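You operate a simulated robot arm through the tools that you are given. There is no shell and no other tool. Be economical: measure what you need, move in short steps, check, and stop when the job is done.

You run a simulated two-armed robot. Do the job below in one go: nothing can be reset, and whatever is moved stays where it is left.

TASK
On the centre of the middle table, fold the blue cloth in half, so that its two long edges meet.

It is judged by the outcome, as a careful person would: the job done as asked, and still so three seconds after it is handed in. It fails if anything else is knocked over, pushed out of place, dropped, spilled or broken. Flat cloth is picked up by pressing the open fingertips on it (5 to 10 N) and closing them slowly along it; thin cloth reads only 2 to 8 mm in the jaws.

THE ROBOT
Two 7-joint arms with two-finger grippers on one trunk, on a base that drives. Base frame: it is fixed to the floor where the robot stands at the start and does not move with it; the origin is under the middle of the robot, x ahead of it, y to its left, z up; the surface under the hand at the start is at about z = 80. Lengths are in cm, angles in rad, forces in N, time in s.
The left shoulder is at the start at [11.5, 21.6, 106.5], the right one opposite. With the tool pointing down near the work surface each hand reaches from about 36 to 86 cm from the robot's upright axis, wherever it stands, measured 20 degrees to its own side. Places, roughly: centre of the middle table [60, 0, 80]. Payload 3.18 kg a hand.
Tool frame (each hand has its own): the origin (TCP) lies between the finger pads and is the grasp point; the fingertips stand 3 cm ahead of it; z points along the fingers, y is the line along which they close. Largest opening 14.4 cm; the body of the gripper starts 10.3 cm behind the TCP.
Orientation is told as [roll, pitch, yaw] about the base's x, y, z axes, in that order, counted from this pose: with the fingers straight down and closing along the base's y, the tool's x points along the base's -x, its y along +y and its z along -z.

THE INTERFACE
- The arms move only by the tool drive_tool. It takes "left_commands", "right_commands" or both (then of equal length, played together; a hand with none holds still); each is one flat list of numbers, 6 for each row, row after row: the shift along the tool's x, y, z in cm, then the turn, a rotation vector about the tool's x, y, z in rad. In form: [x, y, z, ax, ay, az, x, y, z, ax, ay, az, ...]. A call has 1 to 10 rows; each row is the pose to reach, as a shift and turn from the pose commanded when the call began, along the tool's axes at that moment. "left_gripper" and "right_gripper" are, for a hand that has rows, the opening, from 0 (shut) to 1 (fully open), set as the call begins (left out, the last holds). Each row takes 0.2 s and may step no farther than 5 cm and 0.15 rad from the row before; otherwise, or with a gripper value out of range, the whole call is refused. A pose out of reach is approached as far as the arm can. The call stops where the force on the tool passes 40 N (or 10 N more than at its start, if that is more) or the arm is blocked; 0.2 s more then pass. Each finger halts on what it meets, pressing with about 42 N; the grip force reading is that of the motor and also rises with nothing between the fingers. The clock runs only during rows and for 0.2 s after the last one: add rows that repeat a pose to give the fingers time. The reply holds the time, the measured pose of the TCP, the force on the tool along the base axes, the opening and the grip force, in the units named above and with some noise, with the torque about the TCP (base axes, N m) and any sound that the robot's microphone picked up, and new pictures: "views" is both (left out), scene, wrist or none (wrist: the cameras of the hands that moved).
- Cameras (640 x 400 px; columns grow to the right, rows downward): "scene" is now at [22.66, -0.56, 123.88]; the picture's right is [-0.16, -0.99, 0.00], its down [-0.72, 0.11, -0.69] and it looks along [0.68, -0.11, -0.73] (base axes); focal length 249 px, centre (320, 200). "left" rides on the left gripper at [7.6, -1.6, -14.3] in its tool frame; the picture's right is [0.21, 0.98, 0.00], its down [-0.84, 0.18, -0.51] and it looks along [-0.50, 0.11, 0.86] (tool axes); focal length 218 px, centre (320, 200). "right" rides on the right gripper at [7.7, 1.6, -14.3] in its tool frame; the picture's right is [-0.21, 0.98, 0.00], its down [-0.84, -0.18, -0.51] and it looks along [-0.50, -0.11, 0.86] (tool axes); focal length 218 px, centre (320, 200).
- lift_body(by): slides the trunk up (or, below 0, down) by that many cm; the arms and the scene camera ride with it, the base frame stays. It gives what a move gives, with no picture.
- steer(legs): drives the robot by 1 to 6 legs, each [ahead, left, turn to the left] in cm, cm and rad, along the robot's own axes; the way and the turn of a leg run together, so that a leg with both is an arc; at most 150 cm and 3.142 rad a leg. The arms and the cameras ride along, it lands a little off, and it stops where it bumps. It gives what a move gives, and a new picture of the scene camera.
- head_to(pan, tilt): turns the head with the scene camera to pan (to the left, within 1.396 rad either way) and tilt (down, from -0.506 to 1.204), counted from straight ahead of the robot. It gives what a move gives, and a new picture of the scene camera.
- pixel_to_xyz(camera, pixels): there is no depth. For up to 12 entries [column, row, z] of the newest picture of that camera ("zoom" is the newest enlarged one), the place [x, y] in the base frame at which the ray of that pixel passes the height z, good to about 0.2 cm, but the place of the scene camera against the robot may be out by one fixed shift of up to 1.2 cm in any direction. It takes no simulated time.
- close_up(camera, box): a new picture of the part [left, top, right, bottom] of that camera's present view, enlarged. It takes no simulated time.
- job_done(): hands the job in; it is judged then, once.

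Keep the steps short. Do not move on a guess: measure, check each grasp and each placing, and mend mistakes. In all there are 80 turns and 260 pictures (those below and enlarged ones count). Leave the grippers open and the arms clear of the work at the hand-in unless told otherwise, and finish with a single line.

The tools are called as a command line: name --argument value ..., lists and objects as JSON in quotes. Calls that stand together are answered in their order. drive_tool: Moves the arms, as the interface text tells. Its arguments: {"type":"object","properties":{"left_commands":{"type":"array"},"left_gripper":{"type":"number"},"right_commands":{"type":"array"},"right_gripper":{"type":"number"},"views":{"type":"string","enum":["both","scene","wrist","none"]}},"required":[]} The other tools are called the same way: lift_body (by) slides the trunk up or down; steer (legs) drives the base; head_to (pan, tilt) turns the head that bears the scene camera; pixel_to_xyz (camera, pixels) gives the place at which the rays of pixels pass given heights; close_up (camera, box) takes an enlarged picture of a part of a camera's view; job_done () hands the job in.

At the start:

```text
clock: 0.0
left_position: [47.98, 12.21, 98.1]
left_tcp_rot: [-0.002, 0.001, 0.004]
left_wrist_force: [0.1, 0.5, -0.1]
left_torque: [0.01, 0.04, 0.0]
left_gripper_width: 14.4
left_grasp_force: 0.1
right_position: [35.66, -21.88, 104.27]
right_tcp_rot: [-0.001, 0.002, -0.001]
right_wrist_force: [0.1, 0.3, 0.5]
right_torque: [-0.01, 0.02, 0.02]
right_gripper_width: 14.43
right_grasp_force: 0.1
trunk travel left (down, up): [-15.0, 21.9]
robot x, y, heading: [0.05, 0.29, -0.001]
head pan, tilt: [-0.159, 0.813]
```

scene: 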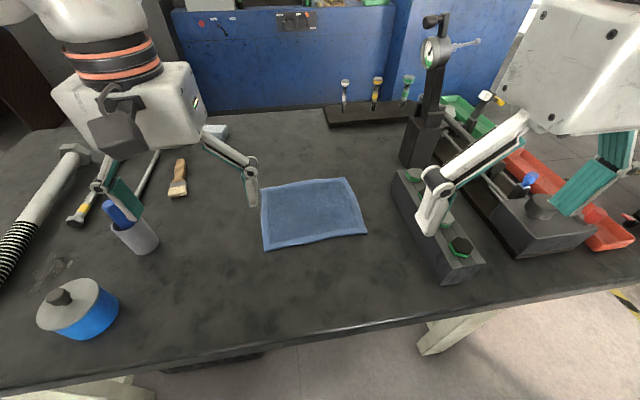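
right: 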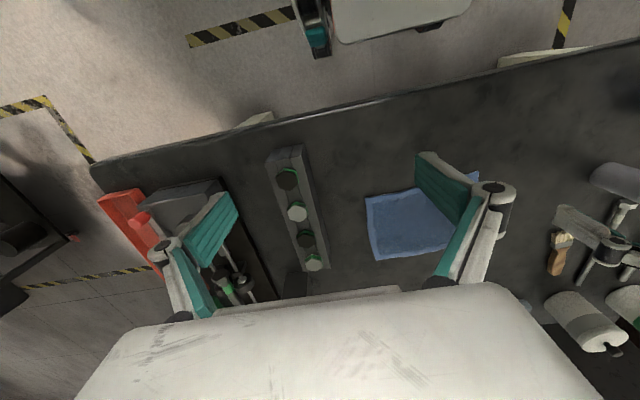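
left: 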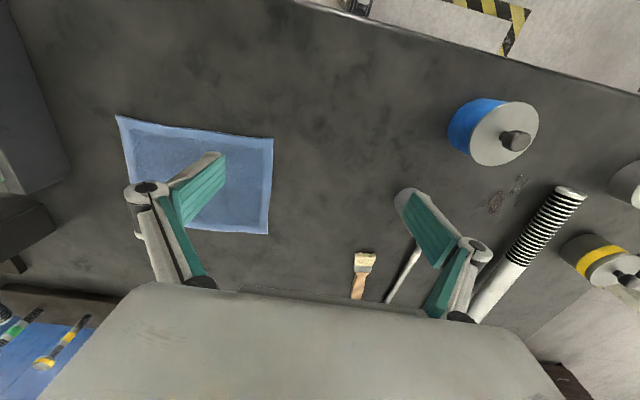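

The blue cloth shows in the scene view with corners at about (261,189), (345,178), (366,234) and (264,250). I'll measure them in the scene view and the left view.

pixel_to_xyz --camera "scene" --pixels '[[261, 189, 80], [345, 178, 80], [366, 234, 80], [264, 250, 80]]'

pixel_to_xyz --camera "left" --pixels '[[116, 115, 80], [273, 139, 80], [268, 235, 80], [132, 190, 80]]'

close_up --camera "scene" --box '[220, 150, 420, 275]'

```text
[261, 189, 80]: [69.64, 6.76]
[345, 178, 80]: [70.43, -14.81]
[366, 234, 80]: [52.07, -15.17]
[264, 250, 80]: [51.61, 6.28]
```

```text
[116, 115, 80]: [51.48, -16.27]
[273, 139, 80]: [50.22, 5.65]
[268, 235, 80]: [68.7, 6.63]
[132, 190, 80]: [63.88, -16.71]
```

```text
3.20 times, centred on (320, 212) of scene
```

zoom: 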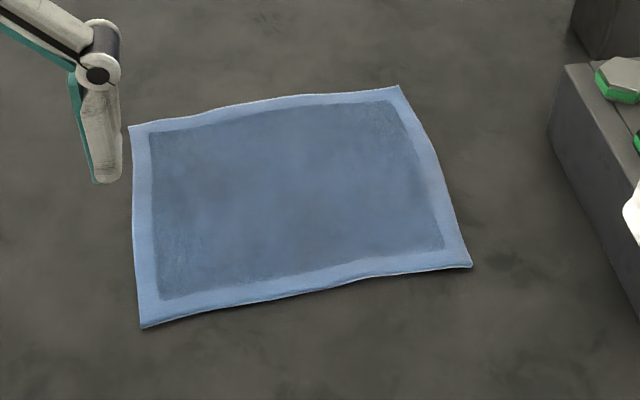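

The long edges run along y: the near one at x≈51, the far one at x≈69, 22 cm long. I'll bring the far edge to the near one, because the hands can then tilt fingers-forward while laying it down. I'll back the robot 8 cm first for elbow room.

steer --legs '[[-8, 0, 0]]'

```text
clock: 1.1
left_position: [40.16, 12.28, 98.17]
left_tcp_rot: [-0.002, 0.001, 0.004]
left_wrist_force: [-0.2, -0.1, 0.1]
left_torque: [-0.02, 0.0, 0.0]
left_gripper_width: 14.43
left_grasp_force: 0.0
right_position: [27.91, -21.87, 104.21]
right_tcp_rot: [0.0, 0.0, 0.001]
right_wrist_force: [-1.2, 0.1, -0.5]
right_torque: [-0.02, -0.04, -0.01]
right_gripper_width: 14.41
right_grasp_force: 0.0
trunk travel left (down, up): [-15.0, 21.9]
robot x, y, heading: [-7.89, -0.44, -0.001]
head pan, tilt: [-0.159, 0.813]
```

scene: 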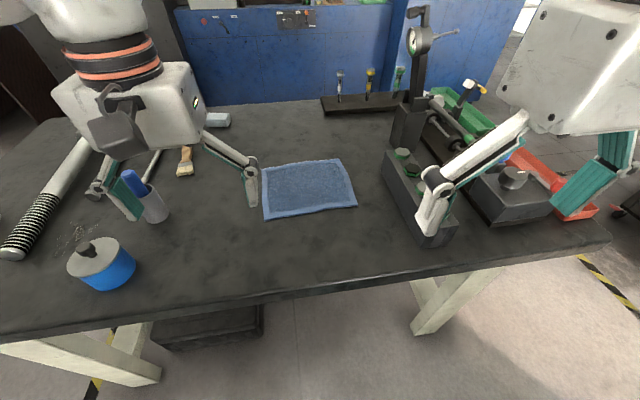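

Next I measure the tower and the block on the right, and the cloth corners from here, before moving the right hand.

pixel_to_xyz --camera "scene" --pixels '[[392, 146, 80], [385, 178, 80], [415, 240, 80], [386, 150, 86], [262, 164, 80], [340, 159, 80], [357, 206, 80], [264, 218, 80]]'

close_up --camera "scene" --box '[240, 120, 480, 270]'

```text
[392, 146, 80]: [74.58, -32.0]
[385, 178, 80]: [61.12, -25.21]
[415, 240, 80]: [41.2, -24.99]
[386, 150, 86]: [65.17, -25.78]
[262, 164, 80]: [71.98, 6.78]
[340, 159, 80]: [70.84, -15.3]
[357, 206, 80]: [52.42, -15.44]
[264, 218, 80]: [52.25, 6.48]
```

```text
2.67 times, centred on (360, 195) of scene
```

zoom: 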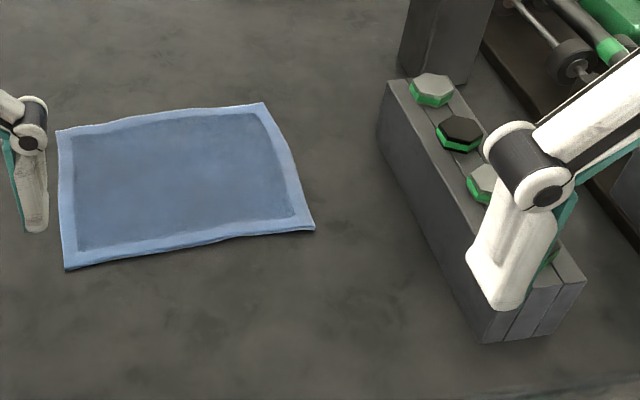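

The block stays at y<-25 and the tower at y<-32, so a right hand at y≈-13.5 is clear. I'm moving both hands over the far edge at z≈96 with the fingers narrowed to about 3 cm.

drive_tool --left_commands '[-2.6, -0.8, 0.2, 0, 0, 0, -5.2, -1.6, 0.4, 0, 0, 0, -7.8, -2.4, 0.6, 0, 0, 0, -10.4, -3.2, 0.8, 0, 0, 0, -13, -4, 1, 0, 0, 0, -15.6, -4.8, 1.2, 0, 0, 0, -18.2, -5.6, 1.4, 0, 0, 0, -20.8, -6.4, 1.6, 0, 0, 0, -23.4, -7.2, 1.8, 0, 0, 0, -26, -7.9, 2, 0, 0, 0]' --left_gripper 0.21 --right_commands '[-3.8, 0.8, 0.8, 0, 0, 0, -7.6, 1.7, 1.6, 0, 0, 0, -11.4, 2.5, 2.4, 0, 0, 0, -15.2, 3.4, 3.2, 0, 0, 0, -19, 4.2, 4, 0, 0, 0, -22.8, 5, 4.8, 0, 0, 0, -26.6, 5.9, 5.6, 0, 0, 0, -30.4, 6.7, 6.4, 0, 0, 0, -34.2, 7.6, 7.2, 0, 0, 0, -38, 8.4, 8, 0, 0, 0]' --right_gripper 0.21

```text
clock: 3.3
left_position: [64.3, 4.66, 95.97]
left_tcp_rot: [-0.002, -0.005, 0.005]
left_wrist_force: [0.3, 0.1, -0.1]
left_torque: [0.0, -0.02, -0.01]
left_gripper_width: 3.04
left_grasp_force: 0.0
left hand out of reach, approached as far as the arm can: row 10
right_position: [63.14, -14.09, 97.08]
right_tcp_rot: [0.001, 0.001, 0.0]
right_wrist_force: [0.1, -0.3, 0.7]
right_torque: [0.05, 0.01, -0.01]
right_gripper_width: 2.99
right_grasp_force: 0.0
right hand out of reach, approached as far as the arm can: row 10
trunk travel left (down, up): [-15.0, 21.9]
robot x, y, heading: [-8.0, 0.0, 0.003]
head pan, tilt: [-0.159, 0.813]
```

scene: 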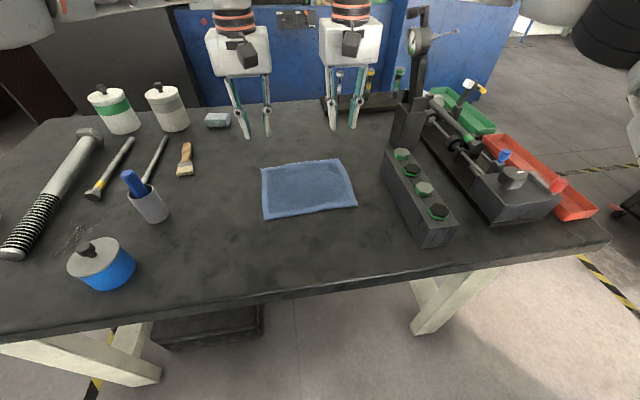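
right: 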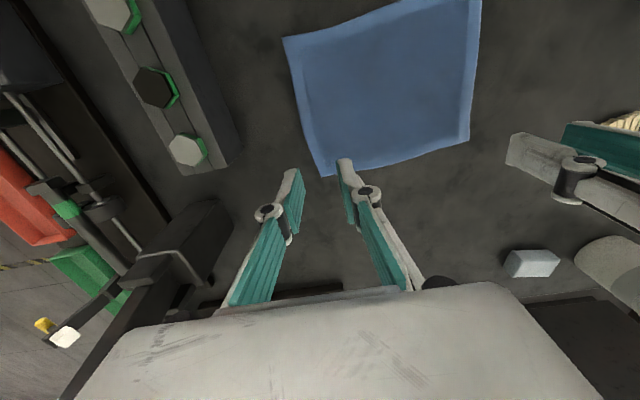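
left: 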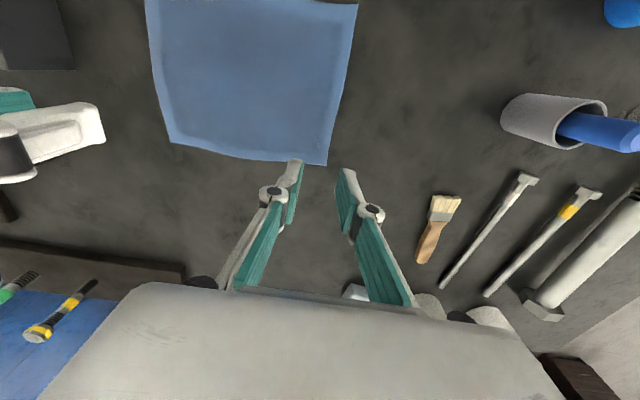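

Both hands stopped near the limit of their reach (x≈64). I'm driving 5 cm forward, then measuring the corners with the wrist cameras.

steer --legs '[[5, 0, 0]]'

close_up --camera "left" --box '[120, 0, 440, 200]'

close_up --camera "right" --box '[240, 0, 560, 200]'

```text
clock: 4.2
left_position: [69.31, 4.8, 95.79]
left_tcp_rot: [-0.002, -0.002, 0.008]
left_wrist_force: [-0.3, 0.3, 0.3]
left_torque: [-0.04, 0.03, -0.02]
left_gripper_width: 3.02
left_grasp_force: 0.1
right_position: [68.02, -13.98, 96.87]
right_tcp_rot: [0.001, 0.002, 0.001]
right_wrist_force: [-0.1, 0.7, -1.2]
right_torque: [0.02, 0.04, -0.01]
right_gripper_width: 3.03
right_grasp_force: 0.0
trunk travel left (down, up): [-15.0, 21.9]
robot x, y, heading: [-2.88, -0.16, -0.001]
head pan, tilt: [-0.159, 0.813]
```

scene: 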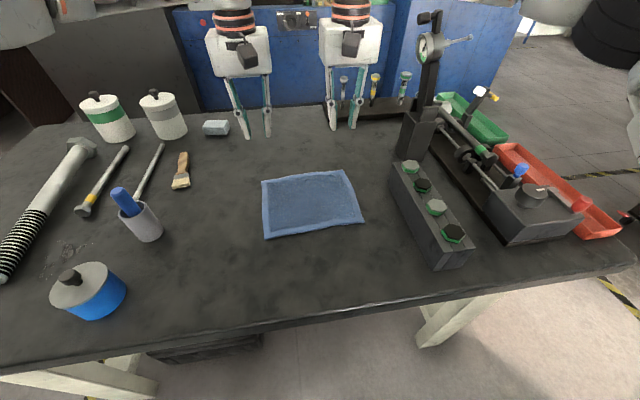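

```text
2.00 times, centred on (280, 100) of left
```

zoom: 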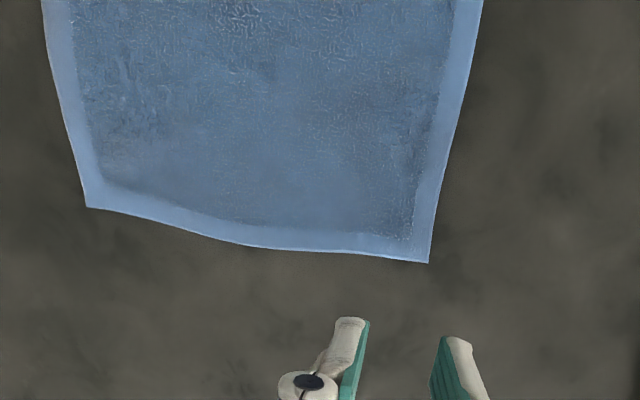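

```text
2.00 times, centred on (400, 100) of right
```

zoom: 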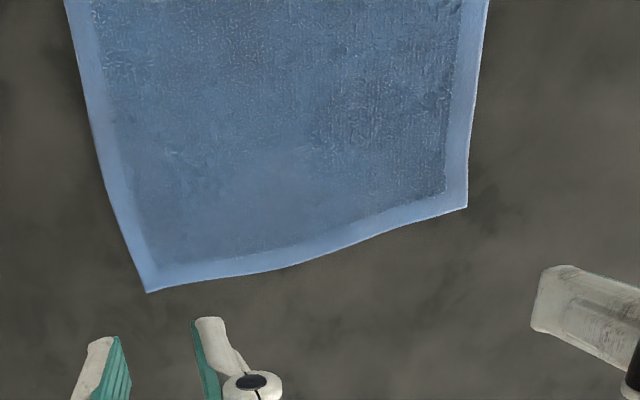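

I can see the far corners in both wrist views: left (334,131) and (163,103), right (314,146) and (473,103). Converting them to positions.

pixel_to_xyz --camera "left" --pixels '[[334, 131.5, 80], [163.5, 103.5, 80], [280, 125, 80], [233, 120, 80]]'

pixel_to_xyz --camera "right" --pixels '[[314, 146, 80], [473.5, 103.5, 80], [385, 132, 80], [430, 114, 80]]'

pixel_to_xyz --camera "scene" --pixels '[[262, 180, 80], [346, 171, 80], [363, 223, 80], [265, 237, 80], [266, 138, 83]]'

```text
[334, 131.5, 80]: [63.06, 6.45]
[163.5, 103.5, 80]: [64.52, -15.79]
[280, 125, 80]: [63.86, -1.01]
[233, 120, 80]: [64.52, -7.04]
```

```text
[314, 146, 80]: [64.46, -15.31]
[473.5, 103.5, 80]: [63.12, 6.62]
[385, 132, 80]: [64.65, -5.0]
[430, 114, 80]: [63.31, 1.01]
```

```text
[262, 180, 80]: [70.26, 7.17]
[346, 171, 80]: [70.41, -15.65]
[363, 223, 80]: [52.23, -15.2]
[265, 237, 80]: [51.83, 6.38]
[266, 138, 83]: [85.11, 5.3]
```

The readings come from poses before the drive. Adding about 5 cm gives the far corners at ≈(68.1,6.6) and (69.4,-15.2). I'm lowering to z≈88 over the grasp points and checking there.

drive_tool --left_commands '[1, 0, 3.5, 0, 0, 0, 2.1, -0.2, 7.5, 0, 0, 0, 2.1, -0.2, 7.5, 0, 0, 0]' --right_commands '[0, 0.3, 4, 0, 0, 0, -0.3, 0.7, 8.5, 0, 0, 0, -0.3, 0.7, 8.5, 0, 0, 0]' --views "wrist"

```text
clock: 5.0
left_position: [67.28, 4.57, 88.59]
left_tcp_rot: [-0.004, -0.005, 0.006]
left_wrist_force: [-0.2, 0.3, 0.1]
left_torque: [0.0, -0.02, 0.01]
left_gripper_width: 3.03
left_grasp_force: 0.2
right_position: [68.38, -13.28, 88.56]
right_tcp_rot: [0.0, -0.003, 0.002]
right_wrist_force: [-0.5, 0.4, 0.9]
right_torque: [0.02, 0.01, 0.01]
right_gripper_width: 3.06
right_grasp_force: 0.1
trunk travel left (down, up): [-15.0, 21.9]
robot x, y, heading: [-3.12, 0.06, -0.004]
head pan, tilt: [-0.159, 0.813]
```

right: 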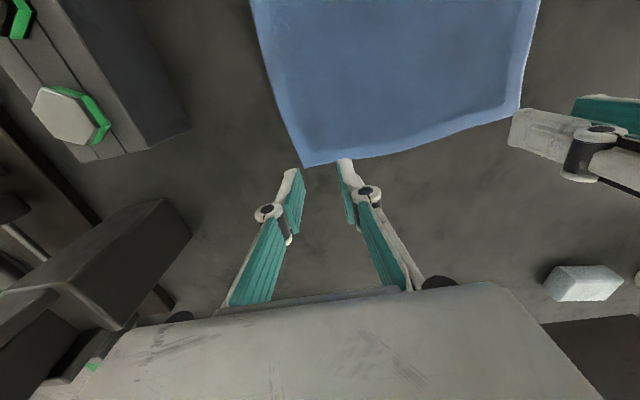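
left: 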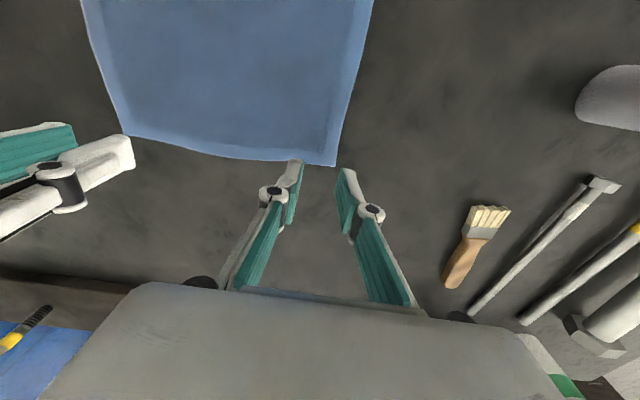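

The poses read as intended. I'll check the corners from this fresh picture: right (303,167), left (333,165).

pixel_to_xyz --camera "left" --pixels '[[333, 165, 80], [290, 161, 80], [123, 134, 80]]'

pixel_to_xyz --camera "right" --pixels '[[303, 167, 80], [345, 162, 80], [519, 111, 80]]'

```text
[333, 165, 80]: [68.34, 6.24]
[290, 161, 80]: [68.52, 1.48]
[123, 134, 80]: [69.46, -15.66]
```

```text
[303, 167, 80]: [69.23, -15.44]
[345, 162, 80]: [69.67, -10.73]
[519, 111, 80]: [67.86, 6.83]
```

With pads 3 cm apart the outer fingers would sit right at the cloth's sides. I'm narrowing the opening to about 2.4 cm, shifting inward and descending to just above the cloth.

drive_tool --left_commands '[0, -0.5, 2.5, 0, 0, 0, 0, -0.5, 4.8, 0, 0, 0, 0, -0.5, 4.8, 0, 0, 0]' --left_gripper 0.17 --right_commands '[0, 0.3, 2.5, 0, 0, 0, 0, 0.3, 4.8, 0, 0, 0, 0, 0.3, 4.8, 0, 0, 0]' --right_gripper 0.17 --views "wrist"

```text
clock: 5.8
left_position: [67.26, 3.85, 83.71]
left_tcp_rot: [-0.001, -0.004, 0.006]
left_wrist_force: [-0.1, 0.2, -0.4]
left_torque: [0.02, 0.01, 0.0]
left_gripper_width: 2.46
left_grasp_force: 0.0
right_position: [68.48, -12.88, 83.85]
right_tcp_rot: [0.0, -0.001, 0.002]
right_wrist_force: [0.9, 0.0, 0.6]
right_torque: [-0.02, 0.0, 0.01]
right_gripper_width: 2.45
right_grasp_force: 0.1
trunk travel left (down, up): [-15.0, 21.9]
robot x, y, heading: [-2.94, 0.17, -0.0]
head pan, tilt: [-0.159, 0.813]
```

right: 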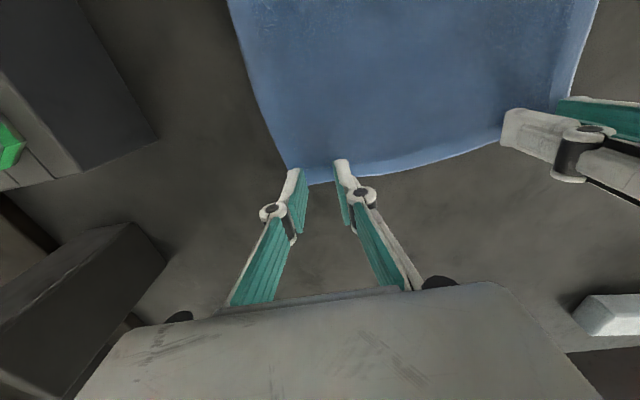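
left: 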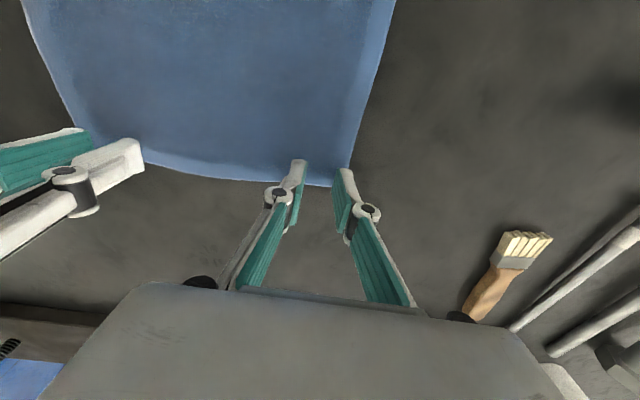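

The fingers straddle the edge near each corner. I'm pressing down slowly: 0.6 cm first, then reading the forces.

drive_tool --left_commands '[0, 0, 0.3, 0, 0, 0, 0, 0, 0.6, 0, 0, 0]' --right_commands '[0, 0, 0.3, 0, 0, 0, 0, 0, 0.6, 0, 0, 0]' --views "none"

```text
clock: 6.4
left_position: [67.32, 3.99, 83.12]
left_tcp_rot: [-0.004, -0.006, 0.006]
left_wrist_force: [1.0, -1.2, 8.9]
left_torque: [-0.04, -0.02, 0.03]
left_gripper_width: 2.42
left_grasp_force: 0.0
right_position: [68.56, -12.84, 83.22]
right_tcp_rot: [-0.001, -0.001, 0.002]
right_wrist_force: [1.3, 0.3, 3.0]
right_torque: [0.04, 0.04, 0.0]
right_gripper_width: 2.45
right_grasp_force: 0.1
trunk travel left (down, up): [-15.0, 21.9]
robot x, y, heading: [-2.77, 0.3, -0.0]
head pan, tilt: [-0.159, 0.813]
```

Left presses at 8.9 N and right at 3.0 N. I'm lowering the right 0.1 cm and starting a slow close.

drive_tool --left_commands '[0, 0, 0, 0, 0, 0]' --left_gripper 0.14 --right_commands '[0, 0, 0.12, 0, 0, 0]' --right_gripper 0.16 --views "none"

```text
clock: 6.8
left_position: [67.21, 3.96, 83.18]
left_tcp_rot: [-0.002, -0.005, 0.007]
left_wrist_force: [0.3, 1.0, 10.2]
left_torque: [-0.03, -0.01, 0.02]
left_gripper_width: 1.89
left_grasp_force: 0.1
right_position: [68.38, -12.84, 83.25]
right_tcp_rot: [0.0, -0.002, 0.001]
right_wrist_force: [0.7, -0.4, 8.6]
right_torque: [-0.02, 0.0, -0.01]
right_gripper_width: 2.26
right_grasp_force: 0.1
trunk travel left (down, up): [-15.0, 21.9]
robot x, y, heading: [-2.98, 0.22, 0.004]
head pan, tilt: [-0.159, 0.813]
```

Forces are 10.2 and 8.6 N. I'm continuing to close in small steps.

drive_tool --left_commands '[0, 0, 0, 0, 0, 0]' --left_gripper 0.1 --right_commands '[0, 0, 0, 0, 0, 0]' --right_gripper 0.1 --views "none"

drive_tool --left_commands '[0, 0, 0, 0, 0, 0]' --left_gripper 0.05 --right_commands '[0, 0, 0, 0, 0, 0]' --right_gripper 0.05 --views "wrist"

```text
clock: 7.2
left_position: [67.15, 3.99, 83.09]
left_tcp_rot: [-0.003, -0.003, 0.007]
left_wrist_force: [-0.5, -0.4, 9.1]
left_torque: [0.01, -0.02, -0.01]
left_gripper_width: 1.22
left_grasp_force: 0.1
right_position: [68.31, -12.92, 83.09]
right_tcp_rot: [0.0, -0.002, 0.002]
right_wrist_force: [0.3, -1.0, 9.9]
right_torque: [0.0, 0.04, -0.01]
right_gripper_width: 1.22
right_grasp_force: 0.0
trunk travel left (down, up): [-15.0, 21.9]
robot x, y, heading: [-2.8, 0.26, 0.005]
head pan, tilt: [-0.159, 0.813]
```

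```text
clock: 7.6
left_position: [67.19, 4.01, 83.12]
left_tcp_rot: [-0.002, -0.003, 0.007]
left_wrist_force: [-0.1, -0.7, 9.6]
left_torque: [-0.03, 0.03, -0.01]
left_gripper_width: 0.69
left_grasp_force: 0.1
right_position: [68.35, -12.97, 82.88]
right_tcp_rot: [-0.002, -0.002, 0.002]
right_wrist_force: [0.6, -0.1, 8.3]
right_torque: [0.0, 0.02, -0.01]
right_gripper_width: 0.52
right_grasp_force: 0.0
trunk travel left (down, up): [-15.0, 21.9]
robot x, y, heading: [-3.11, 0.1, 0.002]
head pan, tilt: [-0.159, 0.813]
```

right: 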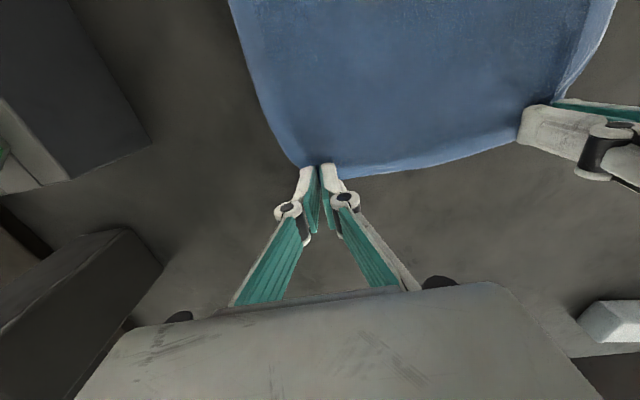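
left: 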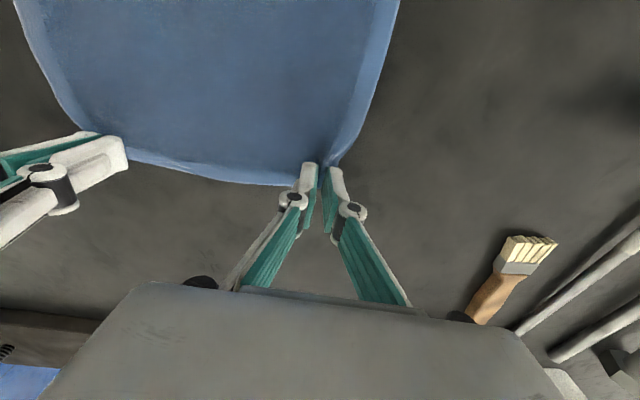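

The cloth has gathered between the fingers. I'm closing fully, then lifting 1.5 cm to test the grasp.

drive_tool --left_commands '[0, 0, 0, 0, 0, 0, 0, 0, 0, 0, 0, 0]' --left_gripper 0 --right_commands '[0, 0, 0, 0, 0, 0, 0, 0, 0, 0, 0, 0]' --right_gripper 0 --views "none"

drive_tool --left_commands '[0, 0, -1, 0, 0, 0, 0.3, 0, -2, 0, 0, 0]' --right_commands '[0, 0, -1, 0, 0, 0, 0.3, 0, -2, 0, 0, 0]' --views "both"

```text
clock: 8.2
left_position: [67.1, 4.01, 83.11]
left_tcp_rot: [-0.003, -0.002, 0.007]
left_wrist_force: [-0.6, -2.0, 14.3]
left_torque: [-0.03, 0.1, -0.07]
left_gripper_width: 0.31
left_grasp_force: 35.3
right_position: [68.42, -13.02, 82.94]
right_tcp_rot: [0.001, 0.001, 0.002]
right_wrist_force: [0.1, 0.8, 3.9]
right_torque: [0.04, 0.0, 0.01]
right_gripper_width: 0.0
right_grasp_force: 30.4
trunk travel left (down, up): [-15.0, 21.9]
robot x, y, heading: [-3.03, -0.07, 0.002]
head pan, tilt: [-0.159, 0.813]
```

```text
clock: 8.8
left_position: [66.89, 4.08, 84.85]
left_tcp_rot: [-0.003, -0.002, 0.007]
left_wrist_force: [0.6, 0.1, 1.8]
left_torque: [0.0, -0.03, -0.01]
left_gripper_width: 0.37
left_grasp_force: 30.7
right_position: [68.04, -12.83, 85.04]
right_tcp_rot: [0.0, 0.0, 0.004]
right_wrist_force: [1.2, -0.4, 0.3]
right_torque: [-0.02, 0.0, 0.0]
right_gripper_width: 0.0
right_grasp_force: 30.8
trunk travel left (down, up): [-15.0, 21.9]
robot x, y, heading: [-2.39, -0.35, -0.002]
head pan, tilt: [-0.159, 0.813]
```

scene: 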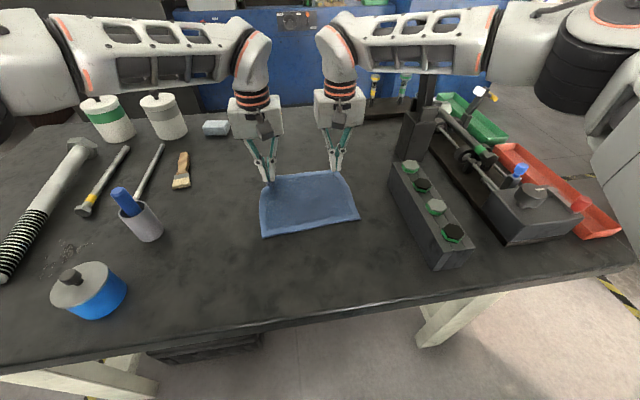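
right: 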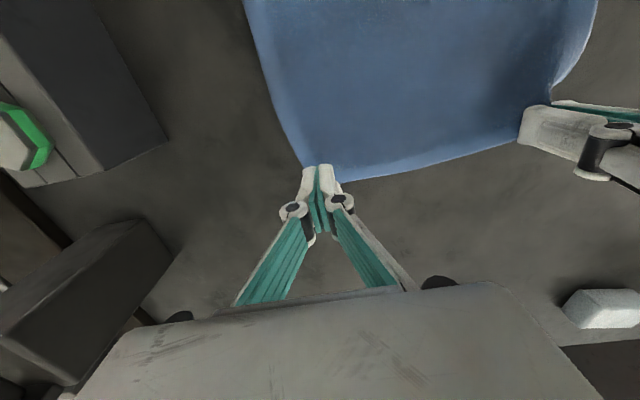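
left: 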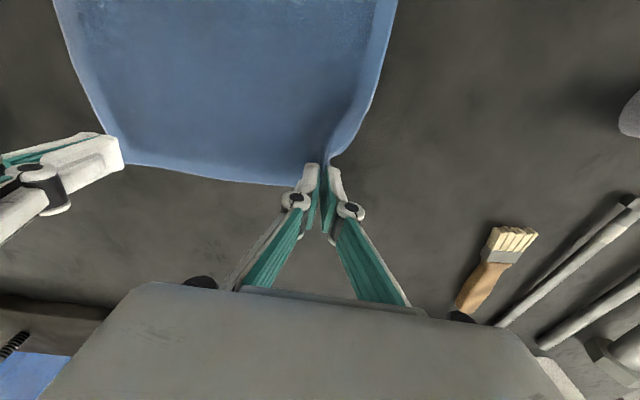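

The left holds cloth (0.37 cm), but the right slipped off (0.0). I'm keeping the left still, reopening the right and moving 0.7 cm farther onto the cloth for another try.

drive_tool --right_commands '[0.4, 0.2, 0, 0, 0, 0, 0.8, 0.3, 0, 0, 0, 0, 0.8, 0.3, 1.2, 0, 0, 0]' --right_gripper 0.2 --views "wrist"

close_up --camera "right" --box '[240, 80, 400, 250]'

```text
clock: 9.6
left_position: [66.95, 3.97, 84.85]
left_tcp_rot: [-0.002, -0.001, 0.007]
left_wrist_force: [0.1, 0.3, 0.2]
left_torque: [-0.06, 0.02, 0.01]
left_gripper_width: 0.32
left_grasp_force: 37.9
right_position: [67.27, -12.76, 83.64]
right_tcp_rot: [0.0, 0.001, 0.004]
right_wrist_force: [-0.3, -0.8, -0.4]
right_torque: [0.01, -0.01, -0.01]
right_gripper_width: 2.85
right_grasp_force: 0.0
trunk travel left (down, up): [-15.0, 21.9]
robot x, y, heading: [-2.66, -0.3, 0.004]
head pan, tilt: [-0.159, 0.813]
```

right: 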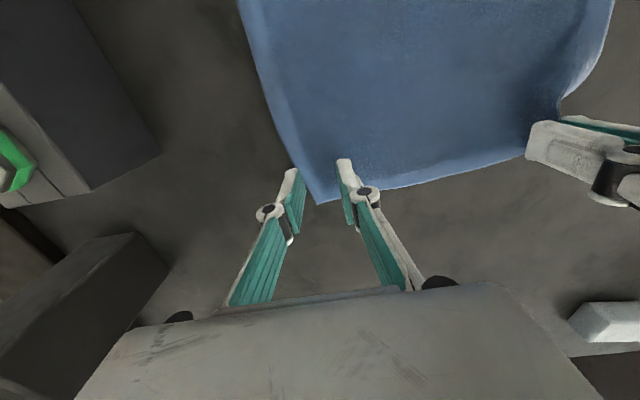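

```text
2.35 times, centred on (320, 165) of right
```

zoom: 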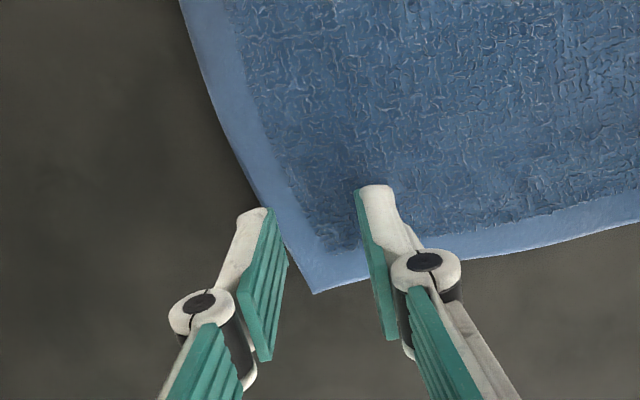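

The corner now sits at (319,203), and the outer finger is just off the cloth. Measuring it.

pixel_to_xyz --camera "right" --pixels '[[319, 203, 80], [304, 168, 80], [360, 195, 80]]'

```text
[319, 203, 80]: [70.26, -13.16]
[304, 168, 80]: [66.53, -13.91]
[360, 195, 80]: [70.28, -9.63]
```

The corner is at ≈(70.0,-13.3). I'm raising a little, shifting the right hand to y≈-11.5 and x≈68, then lowering to near contact.

drive_tool --right_commands '[0, 0, -1.2, 0, 0, 0, -0.7, 1.25, -1.2, 0, 0, 0, -0.7, 1.25, 0.2, 0, 0, 0, -0.7, 1.25, 0.2, 0, 0, 0]' --right_gripper 0.165 --views "none"

close_up --camera "right" --box '[240, 80, 400, 250]'

```text
clock: 10.6
left_position: [66.97, 4.18, 84.93]
left_tcp_rot: [-0.002, -0.001, 0.006]
left_wrist_force: [0.1, -0.7, -0.9]
left_torque: [-0.03, 0.0, 0.03]
left_gripper_width: 0.65
left_grasp_force: 42.5
right_position: [67.94, -11.47, 83.43]
right_tcp_rot: [-0.001, 0.001, 0.002]
right_wrist_force: [-0.6, -0.1, 0.1]
right_torque: [0.0, -0.01, -0.04]
right_gripper_width: 2.38
right_grasp_force: 0.2
trunk travel left (down, up): [-15.0, 21.9]
robot x, y, heading: [-2.72, 0.03, -0.001]
head pan, tilt: [-0.159, 0.813]
```

```text
2.35 times, centred on (320, 165) of right
```

zoom: 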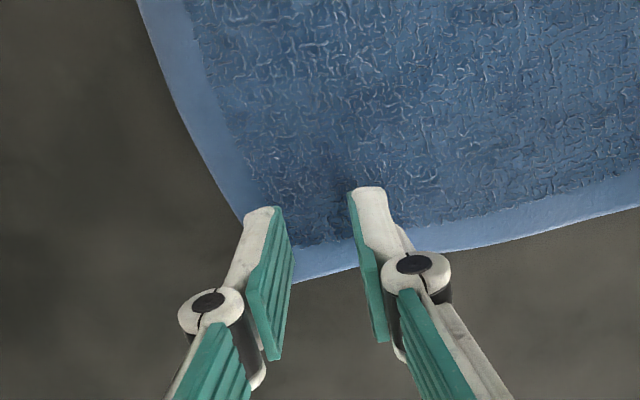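

Both fingertips are now over the cloth. Pressing down.

drive_tool --right_commands '[0, 0, 0.25, 0, 0, 0, 0, 0, 0.5, 0, 0, 0]' --views "none"

```text
clock: 11.2
left_position: [66.88, 3.92, 84.99]
left_tcp_rot: [-0.001, -0.002, 0.006]
left_wrist_force: [1.5, -0.6, 2.7]
left_torque: [0.1, 0.03, 0.03]
left_gripper_width: 0.17
left_grasp_force: 31.9
right_position: [67.92, -11.41, 83.28]
right_tcp_rot: [0.0, -0.001, 0.002]
right_wrist_force: [1.4, 0.1, 8.2]
right_torque: [0.01, -0.05, 0.0]
right_gripper_width: 2.35
right_grasp_force: 0.0
trunk travel left (down, up): [-15.0, 21.9]
robot x, y, heading: [-2.85, 0.03, 0.002]
head pan, tilt: [-0.159, 0.813]
```

The right presses at 8.2 N. Closing in small steps.

drive_tool --right_commands '[0, 0, 0, 0, 0, 0]' --right_gripper 0.13 --views "none"

drive_tool --right_commands '[0, 0, 0, 0, 0, 0]' --right_gripper 0.09 --views "none"

drive_tool --right_commands '[0, 0, 0, 0, 0, 0]' --right_gripper 0.05 --views "none"

drive_tool --right_commands '[0, 0, 0, 0, 0, 0, 0, 0, 0, 0, 0, 0]' --right_gripper 0 --views "wrist"

```text
clock: 11.6
left_position: [66.9, 4.03, 84.95]
left_tcp_rot: [-0.002, -0.003, 0.006]
left_wrist_force: [0.5, -0.9, 2.0]
left_torque: [0.0, 0.01, 0.02]
left_gripper_width: 0.31
left_grasp_force: 38.4
right_position: [68.01, -11.42, 83.12]
right_tcp_rot: [0.001, 0.0, 0.002]
right_wrist_force: [0.0, -0.3, 8.6]
right_torque: [0.02, -0.01, -0.03]
right_gripper_width: 1.71
right_grasp_force: 0.1
trunk travel left (down, up): [-15.0, 21.9]
robot x, y, heading: [-2.63, 0.52, 0.007]
head pan, tilt: [-0.159, 0.813]
```

```text
clock: 12.0
left_position: [66.79, 4.0, 84.91]
left_tcp_rot: [-0.001, -0.002, 0.007]
left_wrist_force: [1.0, -0.8, 0.1]
left_torque: [-0.07, 0.03, 0.0]
left_gripper_width: 0.3
left_grasp_force: 32.7
right_position: [67.91, -11.41, 83.17]
right_tcp_rot: [0.001, 0.0, 0.002]
right_wrist_force: [-1.1, 0.4, 9.1]
right_torque: [0.04, -0.05, -0.03]
right_gripper_width: 1.12
right_grasp_force: 0.0
trunk travel left (down, up): [-15.0, 21.9]
robot x, y, heading: [-3.28, 0.18, 0.002]
head pan, tilt: [-0.159, 0.813]
```

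```text
clock: 12.4
left_position: [66.82, 3.99, 84.89]
left_tcp_rot: [-0.002, -0.003, 0.007]
left_wrist_force: [0.7, -0.5, -1.2]
left_torque: [0.0, 0.01, 0.0]
left_gripper_width: 0.55
left_grasp_force: 35.4
right_position: [67.95, -11.46, 83.05]
right_tcp_rot: [-0.001, 0.0, 0.004]
right_wrist_force: [-0.2, 0.8, 8.6]
right_torque: [0.01, 0.0, 0.01]
right_gripper_width: 0.72
right_grasp_force: 0.0
trunk travel left (down, up): [-15.0, 21.9]
robot x, y, heading: [-2.7, -0.06, 0.003]
head pan, tilt: [-0.159, 0.813]
```

```text
clock: 13.0
left_position: [66.88, 4.0, 84.89]
left_tcp_rot: [-0.002, -0.002, 0.007]
left_wrist_force: [0.2, -2.9, -1.4]
left_torque: [0.0, -0.03, 0.0]
left_gripper_width: 0.62
left_grasp_force: 40.0
right_position: [67.78, -11.41, 83.03]
right_tcp_rot: [0.0, 0.0, 0.001]
right_wrist_force: [0.5, 2.5, 6.6]
right_torque: [-0.04, 0.01, 0.01]
right_gripper_width: 0.62
right_grasp_force: 42.9
trunk travel left (down, up): [-15.0, 21.9]
robot x, y, heading: [-2.72, 0.09, -0.001]
head pan, tilt: [-0.159, 0.813]
```

right: 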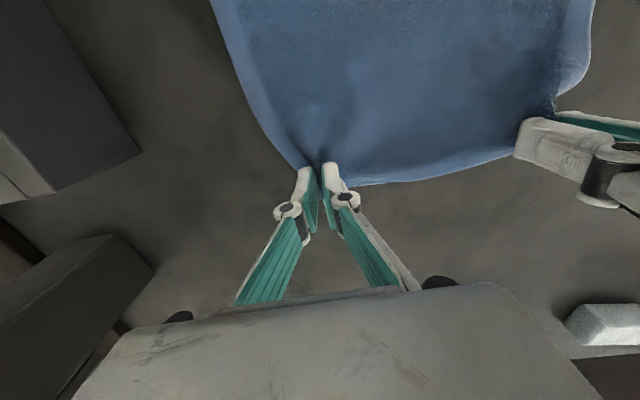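

The right now holds the cloth too (0.62 cm). The fold will raise the edge and tilt the fingers forward, so the edge tangent turns over, while carrying it toward the robot. First part: lift and tilt by 0.7 rad.

drive_tool --left_commands '[0.6, -0.1, -0.6, 0, -0.1, 0, 1.6, -0.3, -1.5, 0, -0.22, 0, 2.8, -0.5, -2.2, 0, -0.36, 0, 4.1, -0.8, -2.9, 0, -0.5, 0, 5.3, -1, -3.4, 0, -0.6, 0, 5.3, -1, -3.4, 0, -0.7, 0]' --right_commands '[0.3, -0.1, -1.9, 0, -0.1, 0, 1.4, -0.4, -3.4, 0, -0.22, 0, 2.8, -0.7, -4.1, 0, -0.36, 0, 4.1, -1.1, -4.8, 0, -0.5, 0, 5.3, -1.5, -5.3, 0, -0.6, 0, 5.3, -1.5, -5.3, 0, -0.7, 0]' --views "both"

```text
clock: 14.4
left_position: [61.61, 2.8, 88.24]
left_tcp_rot: [-0.002, -0.703, 0.009]
left_wrist_force: [-0.9, -4.3, 0.4]
left_torque: [-0.12, 0.0, -0.09]
left_gripper_width: 0.27
left_grasp_force: 35.3
right_position: [62.67, -12.92, 88.29]
right_tcp_rot: [0.001, -0.701, 0.003]
right_wrist_force: [-1.4, 4.7, 0.1]
right_torque: [0.2, -0.01, 0.19]
right_gripper_width: 0.2
right_grasp_force: 30.5
trunk travel left (down, up): [-15.0, 21.9]
robot x, y, heading: [-2.91, 0.2, 0.001]
head pan, tilt: [-0.159, 0.813]
```

scene: 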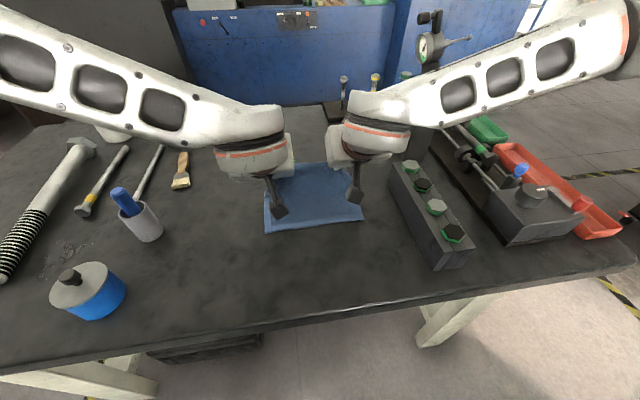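
right: 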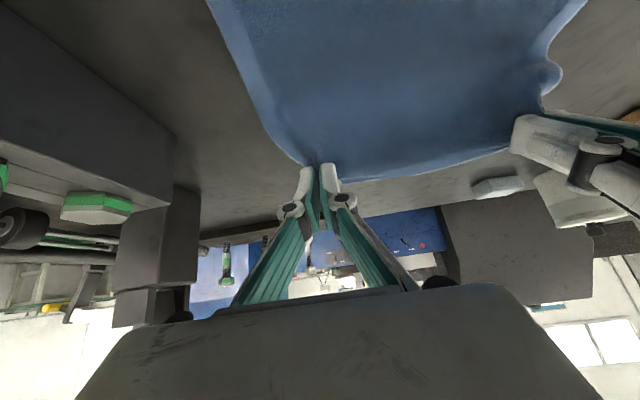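
left: 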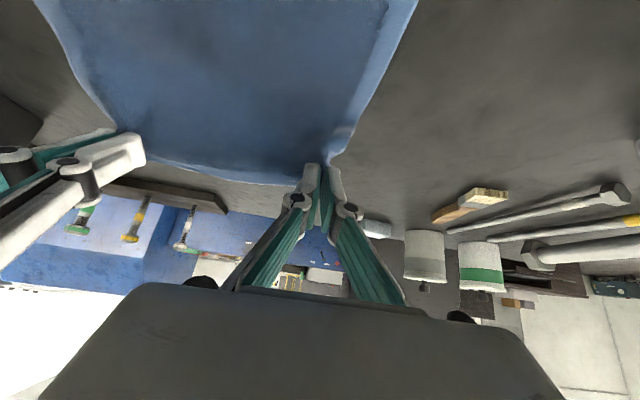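

Both grasps hold, with about 4.5 N of tension between the hands. I'm easing them together by 0.25 cm each and tilting to about 1.15 rad about the fingertips.

drive_tool --left_commands '[0.4, -0.25, 0.08, 0, -0.12, 0, 0.8, -0.25, 0.16, 0, -0.24, 0, 1.1, -0.25, 0.22, 0, -0.36, 0, 1.3, -0.25, 0.29, 0, -0.45, 0]' --right_commands '[0.4, 0.25, 0.08, 0, -0.12, 0, 0.8, 0.25, 0.16, 0, -0.24, 0, 1.1, 0.25, 0.22, 0, -0.36, 0, 1.3, 0.25, 0.29, 0, -0.45, 0]' --views "none"

```text
clock: 15.6
left_position: [62.5, 5.33, 88.4]
left_tcp_rot: [-0.119, -1.15, 0.179]
left_wrist_force: [0.9, -7.1, 0.0]
left_torque: [-0.08, -0.03, -0.23]
left_gripper_width: 0.26
left_grasp_force: 32.4
right_position: [61.93, -10.28, 89.77]
right_tcp_rot: [0.011, -1.14, -0.033]
right_wrist_force: [2.0, 5.9, -1.1]
right_torque: [0.0, -0.02, 0.05]
right_gripper_width: 0.61
right_grasp_force: 40.2
right hand out of reach, approached as far as the arm can: row 3, 4
trunk travel left (down, up): [-15.0, 21.9]
robot x, y, heading: [-2.92, 0.25, 0.002]
head pan, tilt: [-0.159, 0.813]
stopped in row 4 (left hand): the arm was blocked; the commanded pose is now the measured one
```

The right hit its reach limit and the hands shifted about 2.5 cm in y. Looking at the scene.

close_up --camera "scene" --box '[160, 80, 480, 280]'

close_up --camera "left" --box '[0, 0, 640, 400]'

```text
2.00 times, centred on (320, 180) of scene
```

zoom: 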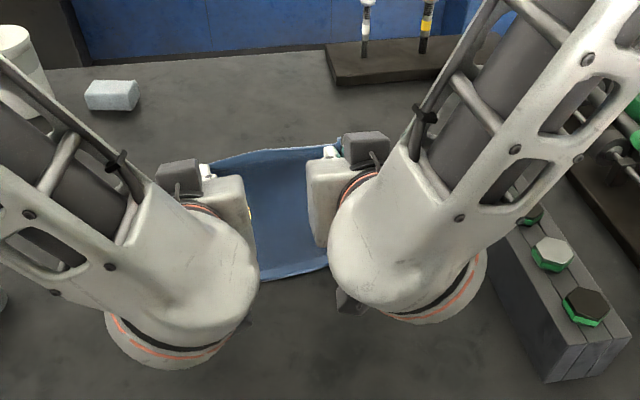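

```text
1.00 times, centred on (320, 200) of left (not enlarged: the box is as wide or as high as the picture)
```

zoom: 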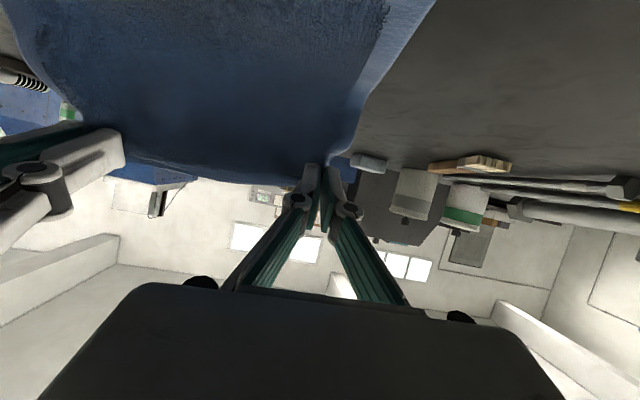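

The arms are cramped close to the trunk. Driving the base back 8 cm carries the held edge along its arc, with the tips going from x≈65 to ≈57.

steer --legs '[[-8, 0, 0]]'

close_up --camera "right" --box '[0, 0, 640, 400]'

```text
clock: 16.6
left_position: [54.44, 5.59, 88.48]
left_tcp_rot: [-0.118, -1.151, 0.181]
left_wrist_force: [-1.3, -5.8, 0.9]
left_torque: [-0.03, 0.0, -0.18]
left_gripper_width: 0.31
left_grasp_force: 35.0
right_position: [53.88, -10.16, 89.76]
right_tcp_rot: [0.01, -1.139, -0.033]
right_wrist_force: [0.4, 6.3, 0.7]
right_torque: [0.03, -0.01, 0.14]
right_gripper_width: 0.52
right_grasp_force: 35.9
trunk travel left (down, up): [-15.0, 21.9]
robot x, y, heading: [-11.07, -0.22, 0.004]
head pan, tilt: [-0.159, 0.813]
```

scene: 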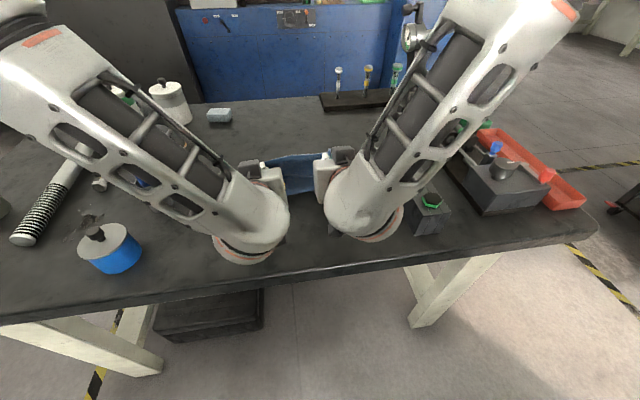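

```text
1.00 times, centred on (320, 200) of right (not enlarged: the box is as wide or as high as the picture)
```

zoom: 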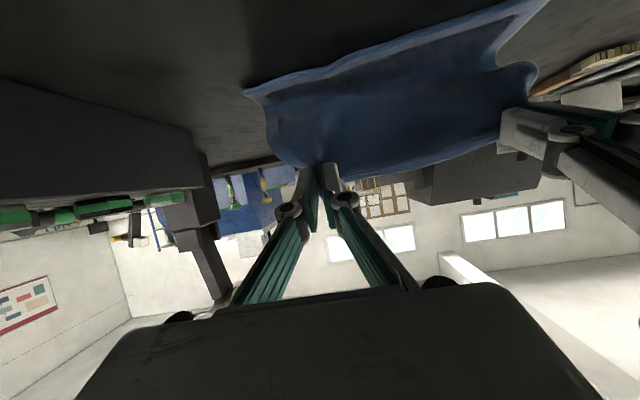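

I can see the near edge on the table from beneath, with corners at (245,92) and (548,3). Measuring it.

pixel_to_xyz --camera "zoom" --pixels '[[245, 92, 80], [548, 3, 80], [385, 48, 80]]'

```text
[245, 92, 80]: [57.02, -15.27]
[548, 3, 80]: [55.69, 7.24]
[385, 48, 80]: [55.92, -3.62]
```

The near edge is now at x≈56–57 (left corner (55.7,7.2), right (57,-15.3)); the cloth slid forward a little. The tips are nearly above it, so what's left is mainly lowering and a small -y shift. Trying a cautious first step.

drive_tool --left_commands '[0.72, -0.46, 0.28, 0, 0, 0, 1.44, -0.92, 0.56, 0, 0, 0, 1.44, -0.92, 0.56, 0, 0, 0]' --right_commands '[0.92, -0.5, 0.99, 0, 0, 0, 1.84, -0.99, 1.98, 0, 0, 0, 1.84, -0.99, 1.98, 0, 0, 0]' --views "wrist"

```text
clock: 17.4
left_position: [55.28, 5.55, 87.99]
left_tcp_rot: [-0.181, -1.152, 0.265]
left_wrist_force: [-1.1, -3.1, 0.1]
left_torque: [-0.02, 0.05, -0.12]
left_gripper_width: 0.41
left_grasp_force: 39.7
right_position: [54.79, -9.73, 88.53]
right_tcp_rot: [-0.001, -1.132, -0.033]
right_wrist_force: [-4.4, 4.8, 0.8]
right_torque: [0.01, 0.07, 0.09]
right_gripper_width: 0.5
right_grasp_force: 41.7
right hand out of reach, approached as far as the arm can: row 1, 2, 3
trunk travel left (down, up): [-15.0, 21.9]
robot x, y, heading: [-10.6, -0.13, 0.005]
head pan, tilt: [-0.159, 0.813]
```

right: 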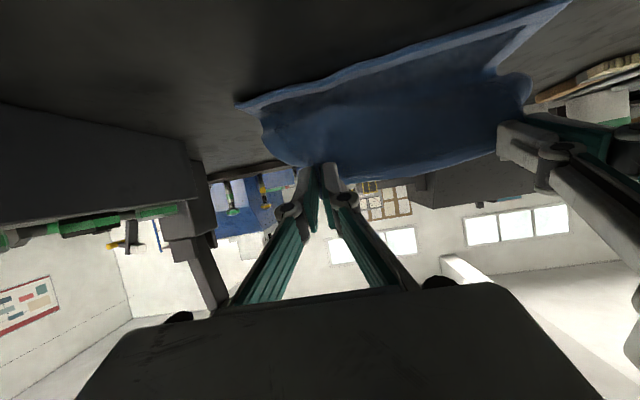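
left: 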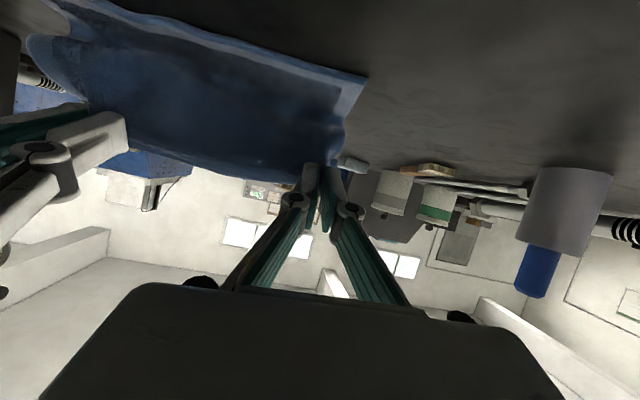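

At this tilt the right arm can't move toward -y, but the trunk and base can carry both hands. I'll re-measure the near edge, then drive sideways and lower the trunk.

pixel_to_xyz --camera "right" --pixels '[[237, 104, 80], [570, 3, 80], [400, 52, 80], [262, 122, 80], [320, 165, 85.5]]'

pixel_to_xyz --camera "left" --pixels '[[366, 76, 80], [200, 30, 80], [320, 165, 85.5]]'

```text
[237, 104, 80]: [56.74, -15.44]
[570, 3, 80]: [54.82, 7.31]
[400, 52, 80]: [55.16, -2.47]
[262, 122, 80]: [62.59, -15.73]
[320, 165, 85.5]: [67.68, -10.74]
```

```text
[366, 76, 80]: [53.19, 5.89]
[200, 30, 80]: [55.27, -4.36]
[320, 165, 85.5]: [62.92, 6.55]
```

The near edge runs from about (54,6.6) to (56.7,-15.4), its middle at y≈-4.4; the held points' middle is at y≈-2. I'm driving 2.2 cm right and 0.8 cm back, then lowering the trunk 3 cm.

steer --legs '[[-0.8, -2.2, 0]]'

lift_body --by -3

close_up --camera "right" --box '[0, 0, 640, 400]'

close_up --camera "scene" --box '[200, 100, 440, 250]'

```text
clock: 18.3
left_position: [54.24, 3.57, 87.27]
left_tcp_rot: [-0.165, -1.147, 0.25]
left_wrist_force: [-0.3, -5.0, 0.0]
left_torque: [-0.08, -0.04, -0.13]
left_gripper_width: 0.36
left_grasp_force: 32.4
right_position: [54.07, -12.03, 88.36]
right_tcp_rot: [0.001, -1.132, -0.034]
right_wrist_force: [-7.0, 3.2, -0.9]
right_torque: [0.04, 0.07, 0.09]
right_gripper_width: 0.2
right_grasp_force: 30.1
trunk travel left (down, up): [-15.0, 21.9]
robot x, y, heading: [-11.69, -2.1, 0.003]
head pan, tilt: [-0.159, 0.813]
```

scene: 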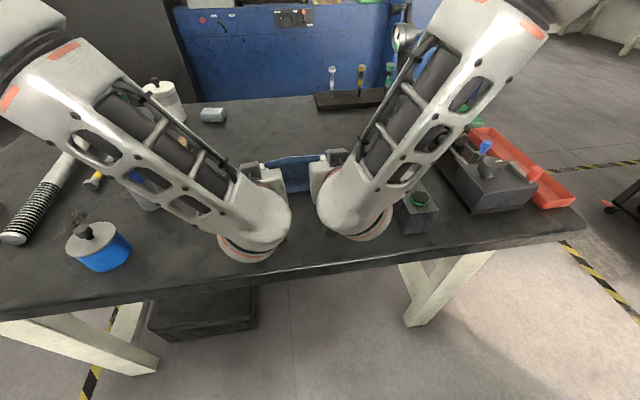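

```text
clock: 18.8
left_position: [54.89, 5.56, 83.13]
left_tcp_rot: [-0.156, -1.1, 0.267]
left_wrist_force: [-1.8, -28.2, 6.3]
left_torque: [-0.33, -0.2, -0.78]
left_gripper_width: 0.41
left_grasp_force: 35.8
right_position: [54.0, -11.37, 85.09]
right_tcp_rot: [0.016, -1.102, -0.021]
right_wrist_force: [0.9, 27.1, -3.3]
right_torque: [0.31, 0.05, 0.71]
right_gripper_width: 0.42
right_grasp_force: 35.8
trunk travel left (down, up): [-13.2, 23.8]
robot x, y, heading: [-11.81, -2.16, 0.002]
head pan, tilt: [-0.159, 0.813]
stopped: the force on the tool passed its limit at 49 N (the readings are from after the stop); the commanded pose is now the measured one
```

```text
1.00 times, centred on (320, 200) of right (not enlarged: the box is as wide or as high as the picture)
```

zoom: 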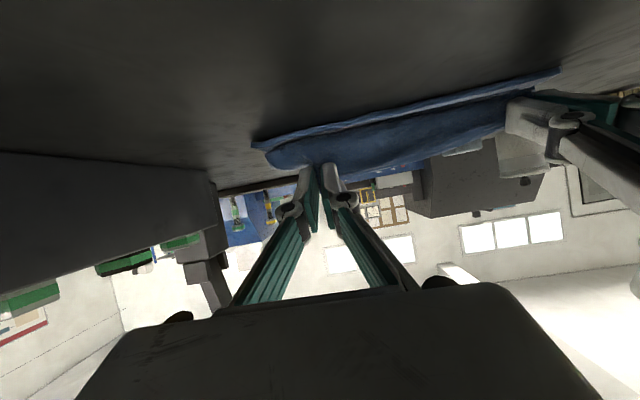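

```text
2.67 times, centred on (320, 175) of scene
```

zoom: 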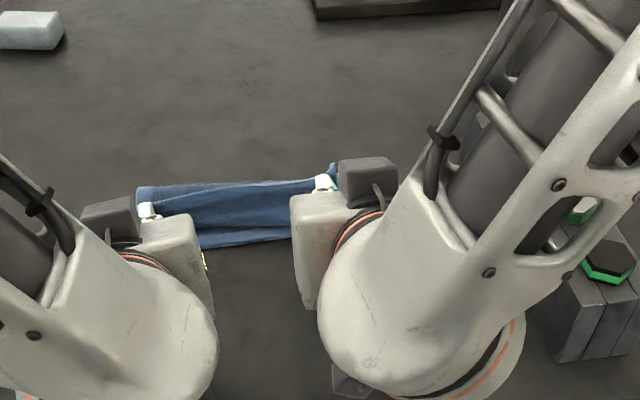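

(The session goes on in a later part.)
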